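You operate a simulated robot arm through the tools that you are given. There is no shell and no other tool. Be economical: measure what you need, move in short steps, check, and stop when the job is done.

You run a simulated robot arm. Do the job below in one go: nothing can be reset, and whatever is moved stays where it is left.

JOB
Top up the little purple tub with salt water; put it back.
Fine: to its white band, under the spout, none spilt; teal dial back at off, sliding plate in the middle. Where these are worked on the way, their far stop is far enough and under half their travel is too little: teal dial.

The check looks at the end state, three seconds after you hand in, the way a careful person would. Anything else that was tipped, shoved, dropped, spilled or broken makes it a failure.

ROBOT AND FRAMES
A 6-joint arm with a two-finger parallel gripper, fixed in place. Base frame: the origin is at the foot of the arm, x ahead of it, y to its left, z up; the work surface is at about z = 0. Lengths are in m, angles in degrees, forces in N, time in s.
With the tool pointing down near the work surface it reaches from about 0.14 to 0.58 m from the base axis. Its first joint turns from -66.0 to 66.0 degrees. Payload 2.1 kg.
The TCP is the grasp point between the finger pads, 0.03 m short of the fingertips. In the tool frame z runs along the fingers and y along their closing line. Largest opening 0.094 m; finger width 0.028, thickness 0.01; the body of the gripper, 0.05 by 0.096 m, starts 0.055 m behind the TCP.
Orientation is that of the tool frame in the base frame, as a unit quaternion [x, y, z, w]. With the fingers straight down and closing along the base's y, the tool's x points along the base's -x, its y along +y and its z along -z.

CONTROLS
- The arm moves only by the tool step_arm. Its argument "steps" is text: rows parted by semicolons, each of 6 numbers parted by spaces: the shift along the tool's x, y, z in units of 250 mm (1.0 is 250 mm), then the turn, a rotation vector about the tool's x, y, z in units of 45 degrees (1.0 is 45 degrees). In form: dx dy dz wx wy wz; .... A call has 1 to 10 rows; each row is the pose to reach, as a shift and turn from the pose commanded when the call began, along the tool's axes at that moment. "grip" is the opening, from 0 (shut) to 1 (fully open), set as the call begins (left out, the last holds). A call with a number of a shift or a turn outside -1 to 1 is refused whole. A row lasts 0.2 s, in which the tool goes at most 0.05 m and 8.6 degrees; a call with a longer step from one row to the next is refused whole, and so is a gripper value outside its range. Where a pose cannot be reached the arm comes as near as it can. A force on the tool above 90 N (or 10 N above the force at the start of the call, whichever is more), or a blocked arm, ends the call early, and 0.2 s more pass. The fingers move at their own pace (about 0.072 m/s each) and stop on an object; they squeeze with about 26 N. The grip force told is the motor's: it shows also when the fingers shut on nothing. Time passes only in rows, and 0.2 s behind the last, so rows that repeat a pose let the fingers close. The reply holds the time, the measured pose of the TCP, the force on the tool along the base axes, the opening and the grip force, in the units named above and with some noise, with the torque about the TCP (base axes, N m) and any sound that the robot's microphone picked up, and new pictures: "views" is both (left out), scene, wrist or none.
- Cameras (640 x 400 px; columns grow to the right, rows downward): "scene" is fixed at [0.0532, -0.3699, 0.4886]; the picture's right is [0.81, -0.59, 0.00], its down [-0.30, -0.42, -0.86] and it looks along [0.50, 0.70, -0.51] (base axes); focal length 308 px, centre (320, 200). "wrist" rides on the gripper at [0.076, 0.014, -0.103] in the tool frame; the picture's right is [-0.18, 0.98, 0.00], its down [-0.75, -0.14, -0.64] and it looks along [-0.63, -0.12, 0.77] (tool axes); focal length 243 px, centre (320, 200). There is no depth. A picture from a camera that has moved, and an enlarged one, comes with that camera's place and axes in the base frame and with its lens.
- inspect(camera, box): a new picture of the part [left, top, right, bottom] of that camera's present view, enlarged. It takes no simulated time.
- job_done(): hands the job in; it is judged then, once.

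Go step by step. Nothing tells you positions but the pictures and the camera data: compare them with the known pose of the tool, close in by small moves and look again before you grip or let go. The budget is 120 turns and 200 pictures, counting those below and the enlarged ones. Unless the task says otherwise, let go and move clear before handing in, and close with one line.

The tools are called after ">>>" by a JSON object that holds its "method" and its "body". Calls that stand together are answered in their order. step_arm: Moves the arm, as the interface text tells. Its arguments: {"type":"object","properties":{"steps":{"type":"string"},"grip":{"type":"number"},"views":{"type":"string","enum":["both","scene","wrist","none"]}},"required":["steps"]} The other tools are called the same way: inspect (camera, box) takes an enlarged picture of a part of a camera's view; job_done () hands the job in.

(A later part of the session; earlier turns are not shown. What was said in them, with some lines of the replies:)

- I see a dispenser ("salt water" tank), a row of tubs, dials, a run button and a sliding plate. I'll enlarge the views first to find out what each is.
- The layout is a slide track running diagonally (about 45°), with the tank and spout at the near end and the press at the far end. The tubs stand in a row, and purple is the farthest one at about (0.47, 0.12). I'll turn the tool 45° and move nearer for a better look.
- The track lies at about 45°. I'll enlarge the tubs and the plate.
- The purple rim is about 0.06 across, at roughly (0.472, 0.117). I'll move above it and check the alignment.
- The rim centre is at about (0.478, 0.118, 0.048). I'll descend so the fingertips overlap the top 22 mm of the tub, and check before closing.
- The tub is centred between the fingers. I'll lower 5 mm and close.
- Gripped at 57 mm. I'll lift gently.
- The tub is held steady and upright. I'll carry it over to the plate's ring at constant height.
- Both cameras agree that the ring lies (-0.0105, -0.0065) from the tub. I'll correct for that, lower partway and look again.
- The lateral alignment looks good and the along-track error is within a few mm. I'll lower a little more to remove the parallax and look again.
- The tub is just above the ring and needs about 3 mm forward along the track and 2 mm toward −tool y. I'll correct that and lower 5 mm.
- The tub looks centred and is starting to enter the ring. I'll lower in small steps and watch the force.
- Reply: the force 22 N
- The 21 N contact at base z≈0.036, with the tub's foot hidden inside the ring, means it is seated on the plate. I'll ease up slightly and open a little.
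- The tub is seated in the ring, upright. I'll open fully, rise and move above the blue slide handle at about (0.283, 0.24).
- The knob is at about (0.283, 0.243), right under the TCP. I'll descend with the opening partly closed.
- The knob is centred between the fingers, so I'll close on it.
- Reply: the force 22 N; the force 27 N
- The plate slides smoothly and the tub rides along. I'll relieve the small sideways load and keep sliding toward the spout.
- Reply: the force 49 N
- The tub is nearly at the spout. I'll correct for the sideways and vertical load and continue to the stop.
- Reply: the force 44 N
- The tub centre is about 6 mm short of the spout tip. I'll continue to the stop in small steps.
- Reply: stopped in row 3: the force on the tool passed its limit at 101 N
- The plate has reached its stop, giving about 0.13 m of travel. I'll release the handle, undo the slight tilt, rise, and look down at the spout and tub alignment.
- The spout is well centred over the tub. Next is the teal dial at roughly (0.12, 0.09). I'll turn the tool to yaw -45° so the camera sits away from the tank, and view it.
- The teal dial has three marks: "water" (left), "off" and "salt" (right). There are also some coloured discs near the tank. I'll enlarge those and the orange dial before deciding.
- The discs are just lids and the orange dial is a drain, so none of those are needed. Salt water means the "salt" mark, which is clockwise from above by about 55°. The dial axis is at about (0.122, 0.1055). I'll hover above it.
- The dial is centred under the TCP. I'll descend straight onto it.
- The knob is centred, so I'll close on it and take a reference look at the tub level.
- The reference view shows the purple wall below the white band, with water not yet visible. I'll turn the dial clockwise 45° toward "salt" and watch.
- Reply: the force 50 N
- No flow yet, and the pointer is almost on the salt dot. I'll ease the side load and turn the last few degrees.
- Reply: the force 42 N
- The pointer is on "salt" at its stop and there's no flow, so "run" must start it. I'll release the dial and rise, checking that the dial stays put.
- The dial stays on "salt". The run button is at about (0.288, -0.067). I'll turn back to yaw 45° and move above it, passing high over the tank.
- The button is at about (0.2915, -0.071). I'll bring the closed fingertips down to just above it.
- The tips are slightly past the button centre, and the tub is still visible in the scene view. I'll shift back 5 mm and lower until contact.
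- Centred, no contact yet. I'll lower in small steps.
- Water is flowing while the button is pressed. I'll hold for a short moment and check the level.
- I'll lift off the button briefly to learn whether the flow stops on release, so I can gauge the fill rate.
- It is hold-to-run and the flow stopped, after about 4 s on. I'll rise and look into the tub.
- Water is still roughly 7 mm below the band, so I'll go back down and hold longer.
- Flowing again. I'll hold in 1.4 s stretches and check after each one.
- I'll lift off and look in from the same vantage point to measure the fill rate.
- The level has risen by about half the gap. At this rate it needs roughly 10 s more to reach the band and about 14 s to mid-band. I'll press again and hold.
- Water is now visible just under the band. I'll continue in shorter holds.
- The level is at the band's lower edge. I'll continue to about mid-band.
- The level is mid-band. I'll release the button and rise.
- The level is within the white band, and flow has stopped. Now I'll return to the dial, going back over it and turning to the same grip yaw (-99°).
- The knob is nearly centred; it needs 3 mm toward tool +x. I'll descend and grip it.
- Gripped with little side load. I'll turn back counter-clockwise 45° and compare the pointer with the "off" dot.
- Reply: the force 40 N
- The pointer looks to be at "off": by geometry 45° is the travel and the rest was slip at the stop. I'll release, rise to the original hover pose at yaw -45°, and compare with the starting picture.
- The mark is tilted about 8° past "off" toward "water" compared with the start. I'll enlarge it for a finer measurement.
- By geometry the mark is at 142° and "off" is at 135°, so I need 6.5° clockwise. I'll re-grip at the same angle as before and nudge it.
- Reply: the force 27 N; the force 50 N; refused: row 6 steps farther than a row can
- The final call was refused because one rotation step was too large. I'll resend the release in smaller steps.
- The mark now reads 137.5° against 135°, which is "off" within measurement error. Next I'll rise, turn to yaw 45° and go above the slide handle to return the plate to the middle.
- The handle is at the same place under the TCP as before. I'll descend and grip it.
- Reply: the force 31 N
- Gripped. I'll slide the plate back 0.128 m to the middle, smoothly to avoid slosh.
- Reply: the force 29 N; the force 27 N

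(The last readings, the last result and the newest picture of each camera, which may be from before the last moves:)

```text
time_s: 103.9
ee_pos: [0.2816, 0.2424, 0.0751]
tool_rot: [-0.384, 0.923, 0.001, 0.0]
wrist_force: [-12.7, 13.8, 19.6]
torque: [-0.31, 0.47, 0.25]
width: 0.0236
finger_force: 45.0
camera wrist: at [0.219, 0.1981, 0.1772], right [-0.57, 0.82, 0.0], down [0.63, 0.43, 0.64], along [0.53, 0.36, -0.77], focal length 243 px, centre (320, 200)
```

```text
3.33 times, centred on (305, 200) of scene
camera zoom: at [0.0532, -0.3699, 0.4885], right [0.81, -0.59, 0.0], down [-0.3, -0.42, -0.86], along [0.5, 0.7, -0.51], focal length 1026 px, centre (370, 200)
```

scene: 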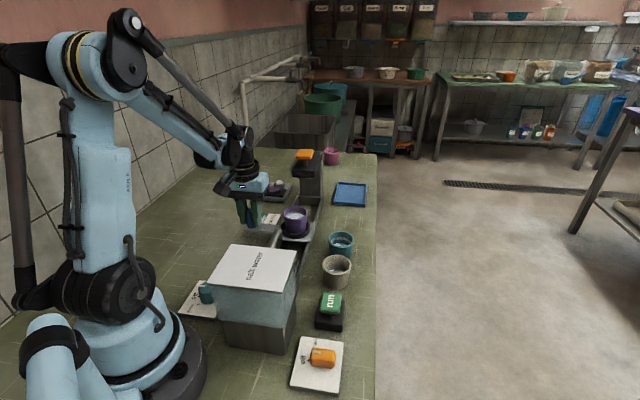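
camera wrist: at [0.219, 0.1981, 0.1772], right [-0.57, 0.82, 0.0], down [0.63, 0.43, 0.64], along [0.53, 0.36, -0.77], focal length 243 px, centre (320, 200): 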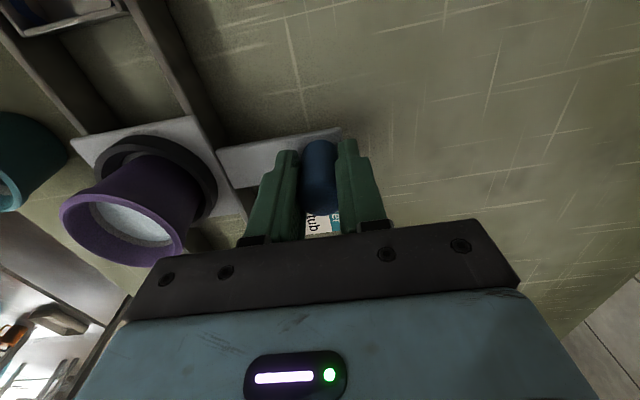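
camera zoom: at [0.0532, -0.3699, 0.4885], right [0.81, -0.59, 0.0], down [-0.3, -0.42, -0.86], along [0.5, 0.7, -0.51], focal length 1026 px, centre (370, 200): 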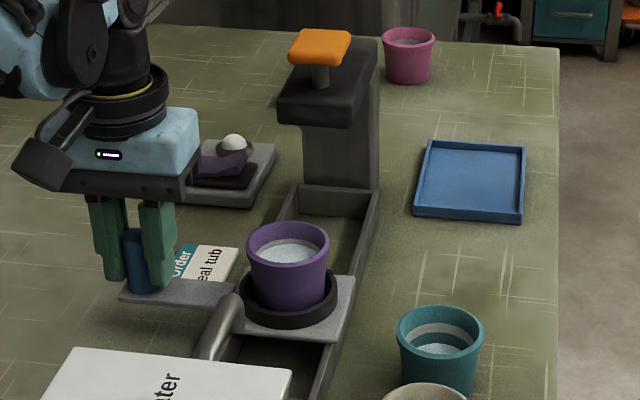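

The plate corners match their starting pixels. I'll release the handle, rise and move over the tub.

>>> {"method": "step_arm", "body": {"steps": "0 0 0 0 0 0; 0 0 0 0 0 0; 0 0 0 0 0 0; 0 0 -0.15 0 0 0; 0 0 -0.3 0 0 0; 0 0 -0.42 0 0 0; -0.006 -0.15 -0.42 0 0 0; -0.012 -0.3 -0.42 0 0 0; -0.017 -0.4525 -0.42 0 0 0; -0.017 -0.4525 -0.42 0 0 0", "grip": 0.6, "views": "none"}}

>>> {"method": "step_arm", "body": {"steps": "0 0 0 0 0 0; 0 0 0.05 0 0 0; 0 0 0.1 0 0 0; 0 0 0.1 0 0 0", "grip": 1}}

>>> {"method": "inspect", "body": {"camera": "wrist", "box": [220, 60, 420, 220]}}

```text
time_s: 106.1
ee_pos: [0.3654, 0.1661, 0.1831]
tool_rot: [-0.383, 0.924, -0.001, 0.0]
wrist_force: [0.3, 0.6, 0.7]
torque: [0.0, -0.01, 0.0]
width: 0.0566
finger_force: 0.1
```

```text
time_s: 107.1
ee_pos: [0.3661, 0.1662, 0.1566]
tool_rot: [-0.382, 0.924, 0.0, -0.001]
wrist_force: [-1.0, 0.5, 0.2]
torque: [-0.01, 0.0, 0.02]
width: 0.094
finger_force: 0.1
camera wrist: at [0.3022, 0.1214, 0.2576], right [-0.57, 0.82, 0.0], down [0.63, 0.43, 0.64], along [0.53, 0.36, -0.77], focal length 243 px, centre (320, 200)
```

scene: 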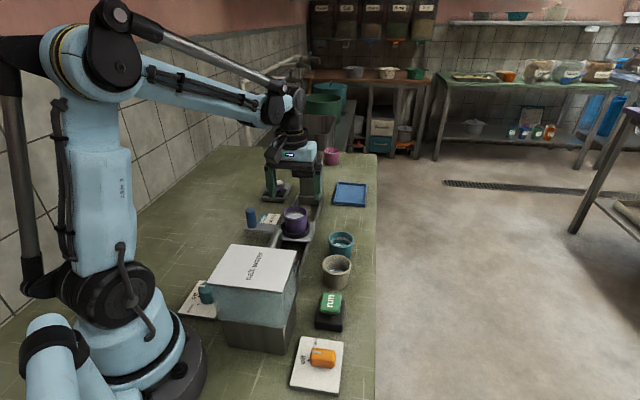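
wrist: 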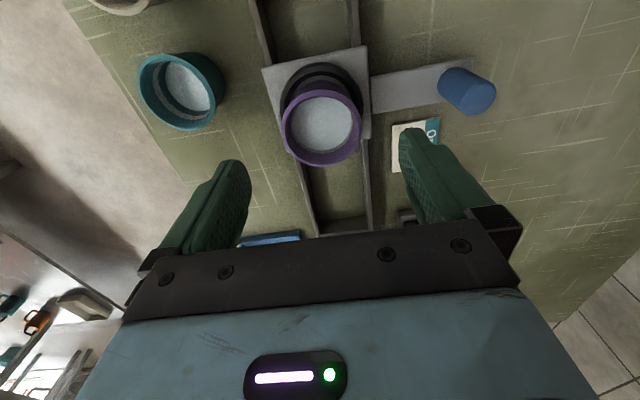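

```text
2.50 times, centred on (320, 140) of wrist
camera zoom: at [0.3022, 0.1214, 0.2576], right [-0.57, 0.82, 0.0], down [0.63, 0.43, 0.64], along [0.53, 0.36, -0.77], focal length 606 px, centre (320, 350)
```

zoom: 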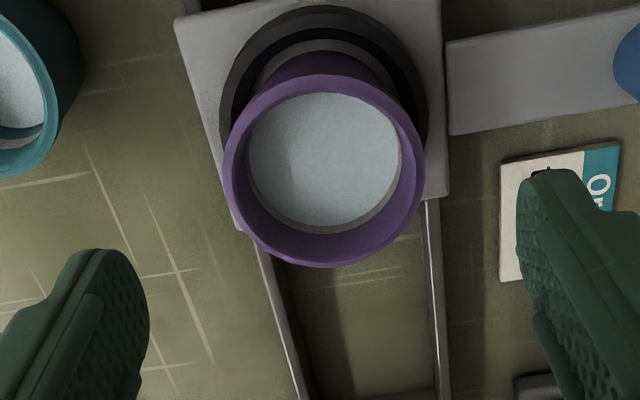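

The tub is centred under the gripper. I'll descend and grip it at the same height as before.

>>> {"method": "step_arm", "body": {"steps": "0 0 0.1 0 0 0; 0 0 0.2 0 0 0; 0 0 0.276 0 0 0; 0 0 0.276 0 0 0", "views": "none"}}

>>> {"method": "step_arm", "body": {"steps": "0 0 0 0 0 0; 0 0 0 0 0 0; 0 0 0 0 0 0; 0 0 0 0 0 0", "grip": 0.55}}

>>> {"method": "inspect", "body": {"camera": "scene", "box": [270, 190, 330, 240]}}

```text
time_s: 108.1
ee_pos: [0.3654, 0.1657, 0.0862]
tool_rot: [-0.382, 0.924, 0.0, -0.001]
wrist_force: [0.6, 0.1, 0.4]
torque: [-0.02, 0.01, 0.02]
width: 0.094
finger_force: 0.1
```

```text
time_s: 109.1
ee_pos: [0.3657, 0.1652, 0.0856]
tool_rot: [-0.383, 0.924, 0.0, -0.001]
wrist_force: [-0.4, 0.4, 0.3]
torque: [0.03, -0.01, -0.01]
width: 0.0567
finger_force: 26.1
camera wrist: at [0.3017, 0.121, 0.188], right [-0.57, 0.82, 0.0], down [0.63, 0.43, 0.64], along [0.53, 0.36, -0.77], focal length 243 px, centre (320, 200)
```

scene: 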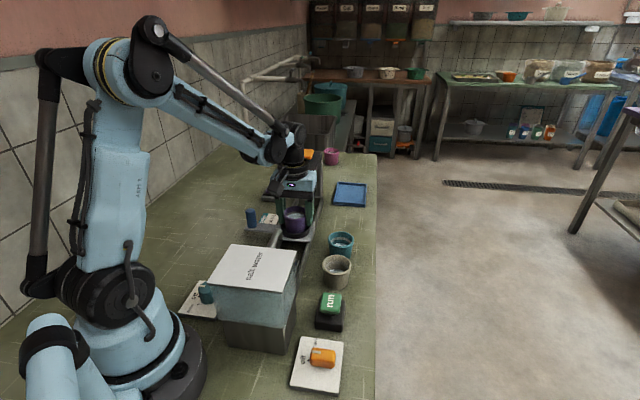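
wrist: 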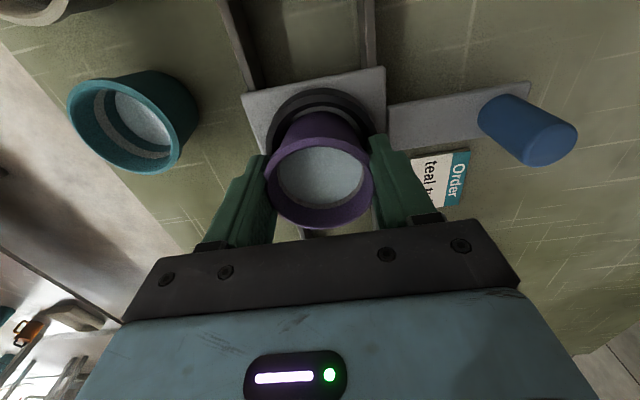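

```text
8.00 times, centred on (300, 215) of scene
camera zoom: at [0.0532, -0.3699, 0.4886], right [0.81, -0.59, 0.0], down [-0.3, -0.42, -0.86], along [0.5, 0.7, -0.51], focal length 2462 px, centre (480, 80)
```

zoom: 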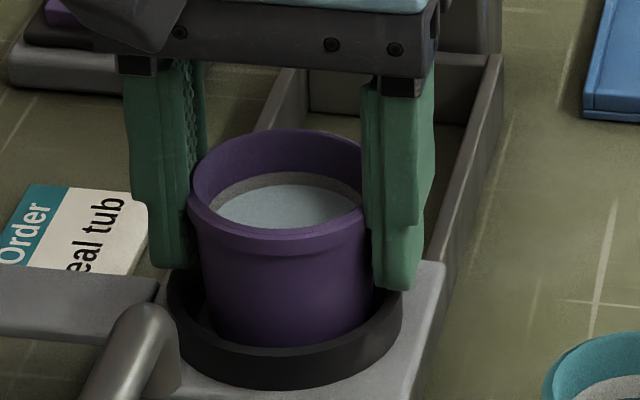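

Gripped at 57 mm. I'll lift slowly out of the ring.

>>> {"method": "step_arm", "body": {"steps": "0 0 -0.015 0 0 0; 0 0 -0.045 0 0 0; 0 0 -0.085 0 0 0; 0 0 -0.125 0 0 0; 0 0 -0.16 0 0 0; 0 0 -0.185 0 0 0; 0 0 -0.195 0 0 0; 0 0 -0.195 0 0 0", "views": "none"}}

>>> {"method": "inspect", "body": {"camera": "scene", "box": [230, 140, 380, 260]}}

```text
time_s: 110.9
ee_pos: [0.3649, 0.1654, 0.1355]
tool_rot: [-0.383, 0.924, 0.0, -0.001]
wrist_force: [-0.1, 0.3, -1.1]
torque: [0.02, -0.02, 0.01]
width: 0.0567
finger_force: 25.9
```

```text
3.33 times, centred on (305, 200) of scene
camera zoom: at [0.0532, -0.3699, 0.4886], right [0.81, -0.59, 0.0], down [-0.3, -0.42, -0.86], along [0.5, 0.7, -0.51], focal length 1026 px, centre (370, 200)
```

zoom: 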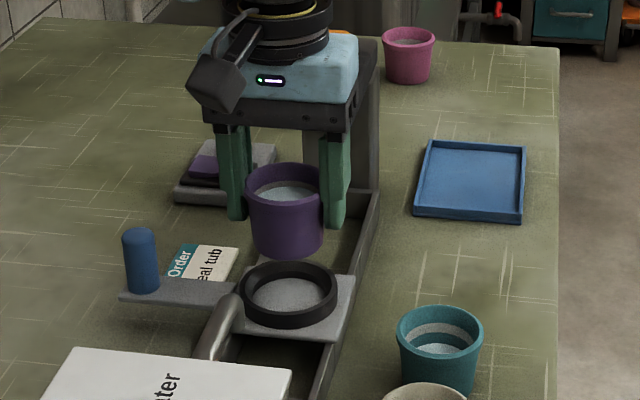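

The tub is lifted cleanly and the plate has not moved. I'll carry it back to its original spot over (0.478, 0.117).

>>> {"method": "step_arm", "body": {"steps": "-0.006 -0.014 0 0 0 0; -0.018 -0.046 0 0 0 0; -0.037 -0.091 0 0 0 0; -0.059 -0.146 0 0 0 0; -0.085 -0.21 0 0 0 0; -0.11 -0.274 0 0 0 0; -0.136 -0.338 0 0 0 0; -0.158 -0.393 0 0 0 0; -0.175 -0.434 0 0 0 0; -0.184 -0.457 0 0 0 0", "views": "none"}}

>>> {"method": "step_arm", "body": {"steps": "0 0 0.03 0 0 0; 0 0 0.09 0 0 0; 0 0 0.15 0 0 0; 0 0 0.21 0 0 0; 0 0 0.26 0 0 0; 0 0 0.29 0 0 0; 0 0 0.3 0 0 0"}}

>>> {"method": "inspect", "body": {"camera": "scene", "box": [300, 180, 390, 260]}}

```text
time_s: 113.1
ee_pos: [0.4781, 0.1172, 0.1369]
tool_rot: [-0.384, 0.923, -0.001, -0.001]
wrist_force: [0.4, -0.1, -0.3]
torque: [-0.01, -0.01, -0.03]
width: 0.057
finger_force: 26.4
```

```text
time_s: 114.7
ee_pos: [0.4788, 0.1158, 0.0612]
tool_rot: [-0.383, 0.924, 0.0, -0.001]
wrist_force: [-0.1, 0.0, -0.3]
torque: [0.02, -0.04, -0.02]
width: 0.0568
finger_force: 25.7
camera wrist: at [0.4152, 0.0723, 0.1628], right [-0.57, 0.82, 0.0], down [0.63, 0.43, 0.64], along [0.53, 0.36, -0.77], focal length 243 px, centre (320, 200)
```

scene: 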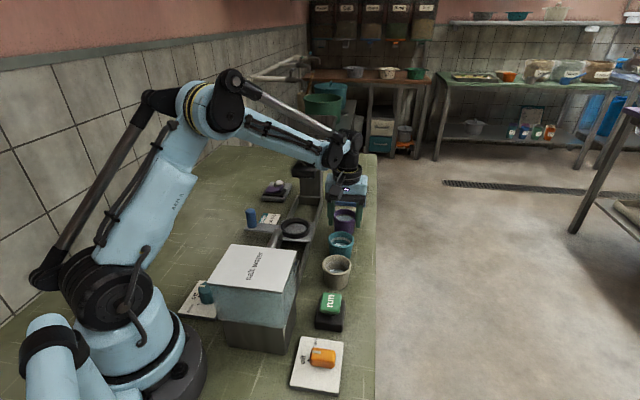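
wrist: 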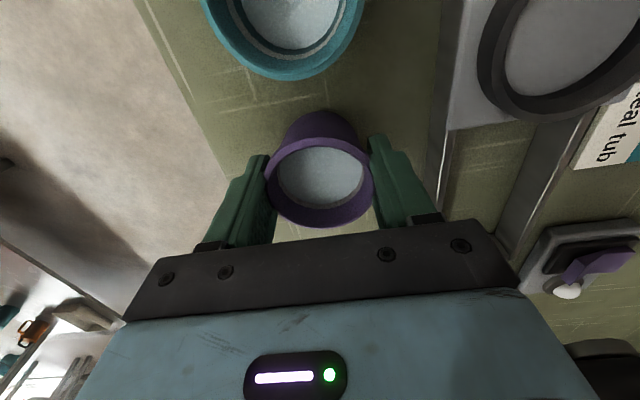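

```text
5.00 times, centred on (345, 220) of scene
camera zoom: at [0.0532, -0.3699, 0.4886], right [0.81, -0.59, 0.0], down [-0.3, -0.42, -0.86], along [0.5, 0.7, -0.51], focal length 1539 px, centre (195, 100)
```

zoom: 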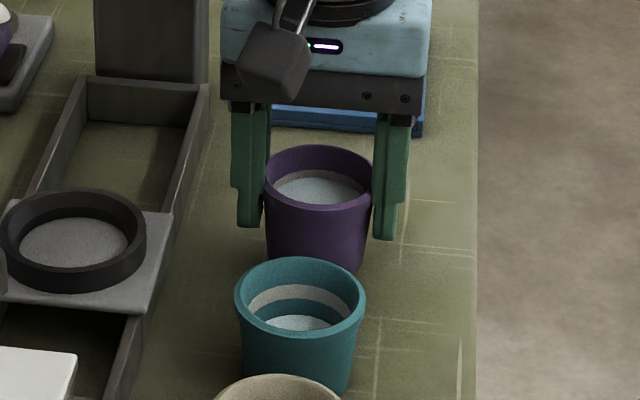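

The tub is about 1 cm above its spot. I'll lower it gently to contact.

>>> {"method": "step_arm", "body": {"steps": "0 0 0.012 0 0 0; 0 0 0.024 0 0 0; 0 0 0.034 0 0 0; 0 0 0.034 0 0 0", "views": "none"}}

>>> {"method": "step_arm", "body": {"steps": "0 0 0.005 0 0 0; 0 0 0.008 0 0 0", "views": "none"}}

```text
time_s: 115.7
ee_pos: [0.4791, 0.1164, 0.0522]
tool_rot: [-0.383, 0.924, -0.001, -0.001]
wrist_force: [-0.1, 0.6, -1.5]
torque: [-0.01, 0.02, 0.01]
width: 0.0568
finger_force: 26.1
```

```text
time_s: 116.3
ee_pos: [0.4792, 0.117, 0.0508]
tool_rot: [-0.382, 0.924, 0.0, -0.001]
wrist_force: [-0.5, -0.1, -0.6]
torque: [0.0, -0.01, 0.0]
width: 0.0567
finger_force: 26.6
```

>>> {"method": "step_arm", "body": {"steps": "0 0 0.004 0 0 0; 0 0 0.004 0 0 0", "views": "none"}}

```text
time_s: 116.9
ee_pos: [0.4797, 0.1151, 0.0484]
tool_rot: [-0.383, 0.924, 0.0, -0.001]
wrist_force: [-0.3, -1.2, -0.3]
torque: [-0.03, -0.01, -0.03]
width: 0.0569
finger_force: 26.5
```

Not touching yet, so I'll go down another 1 mm at a time.

>>> {"method": "step_arm", "body": {"steps": "0 0 0.004 0 0 0; 0 0 0.004 0 0 0", "views": "none"}}

>>> {"method": "inspect", "body": {"camera": "scene", "box": [320, 200, 370, 240]}}

```text
time_s: 117.5
ee_pos: [0.4789, 0.1165, 0.0486]
tool_rot: [-0.383, 0.924, 0.0, -0.001]
wrist_force: [-3.5, -0.1, 23.6]
torque: [0.12, -0.05, 0.08]
width: 0.0569
finger_force: 25.7
```

```text
10.00 times, centred on (345, 220) of scene
camera zoom: at [0.0531, -0.3699, 0.4886], right [0.81, -0.59, 0.0], down [-0.3, -0.42, -0.86], along [0.5, 0.7, -0.51], focal length 3078 px, centre (70, 0)
```

zoom: 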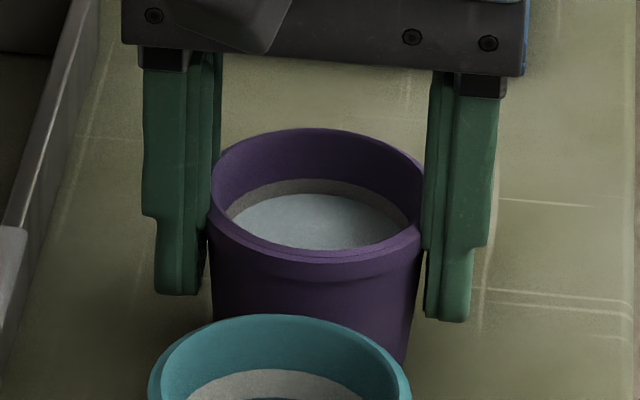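

Touched down on the bench at 24 N. I'll ease off, open and lift away.

>>> {"method": "step_arm", "body": {"steps": "0 0 -0.003 0 0 0; 0 0 -0.003 0 0 0", "views": "none"}}

>>> {"method": "step_arm", "body": {"steps": "0 0 0 0 0 0; 0 0 0 0 0 0; 0 0 0 0 0 0; 0 0 0 0 0 0; 0 0 -0.1 0 0 0; 0 0 -0.25 0 0 0; 0 0 -0.42 0 0 0; 0 0 -0.58 0 0 0; 0 0 -0.7 0 0 0; 0 0 -0.7 0 0 0", "grip": 1}}

>>> {"method": "inspect", "body": {"camera": "scene", "box": [230, 160, 380, 290]}}

>>> {"method": "inspect", "body": {"camera": "scene", "box": [320, 200, 370, 240]}}

>>> {"method": "inspect", "body": {"camera": "scene", "box": [170, 265, 260, 335]}}

```text
time_s: 118.1
ee_pos: [0.4797, 0.1162, 0.0488]
tool_rot: [-0.383, 0.924, -0.001, 0.0]
wrist_force: [-1.3, 0.8, 4.9]
torque: [0.1, 0.0, 0.03]
width: 0.0566
finger_force: 26.1
```

```text
time_s: 120.3
ee_pos: [0.4799, 0.117, 0.2255]
tool_rot: [-0.383, 0.924, 0.0, -0.001]
wrist_force: [-0.2, -0.3, 0.3]
torque: [-0.01, -0.02, -0.01]
width: 0.094
finger_force: 0.1
camera wrist: at [0.4173, 0.0722, 0.3255], right [-0.57, 0.82, 0.0], down [0.63, 0.43, 0.64], along [0.53, 0.36, -0.77], focal length 243 px, centre (320, 200)
```

scene: 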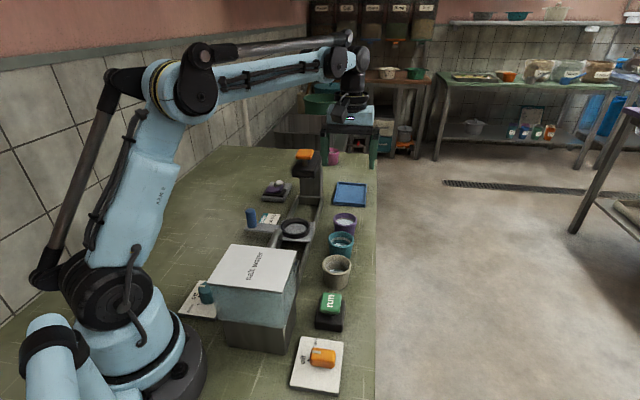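
wrist: 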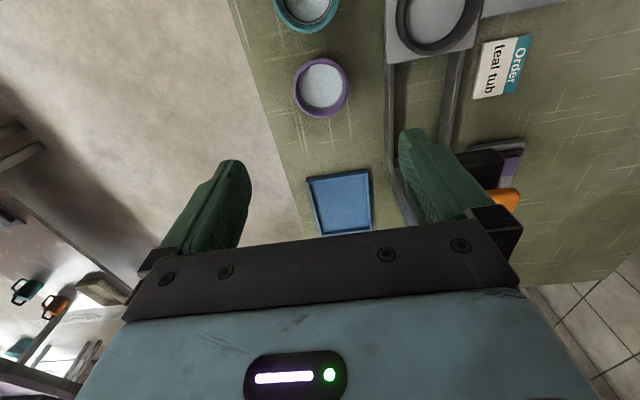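

```text
3.08 times, centred on (305, 225) of scene
camera zoom: at [0.0532, -0.3699, 0.4886], right [0.81, -0.59, 0.0], down [-0.3, -0.42, -0.86], along [0.5, 0.7, -0.51], focal length 947 px, centre (366, 123)
```

zoom: 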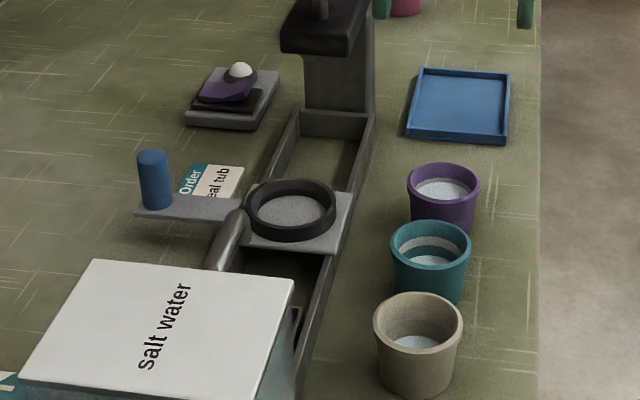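

```text
10.00 times, centred on (345, 220) of scene
camera zoom: at [0.0532, -0.3699, 0.4886], right [0.81, -0.59, 0.0], down [-0.3, -0.42, -0.86], along [0.5, 0.7, -0.51], focal length 3078 px, centre (70, 0)
```

zoom: 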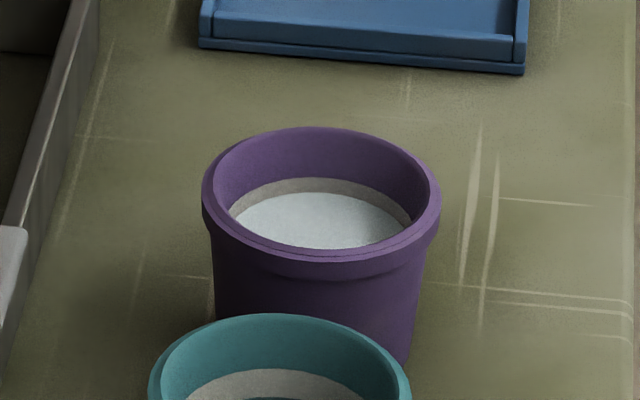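

```text
5.71 times, centred on (215, 300) of scene
camera zoom: at [0.0532, -0.3699, 0.4886], right [0.81, -0.59, 0.0], down [-0.3, -0.42, -0.86], along [0.5, 0.7, -0.51], focal length 1759 px, centre (920, -371)
```

zoom: 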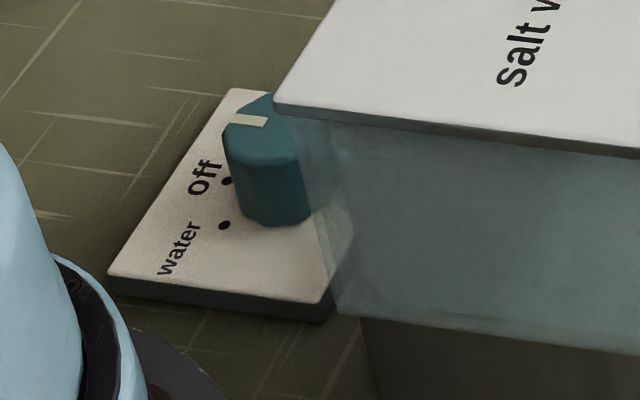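

Everything matches the starting pictures: tub upright on its old spot with the water in its white band, dial at off, plate in the middle. The arm is clear, so I'm handing in.

>>> {"method": "job_done", "body": {}}

```text
The job is handed in.
```

The purple tub is filled with salt water to its white band and back on its spot. The teal dial is at off, the sliding plate is in the middle, and I saw no spills.
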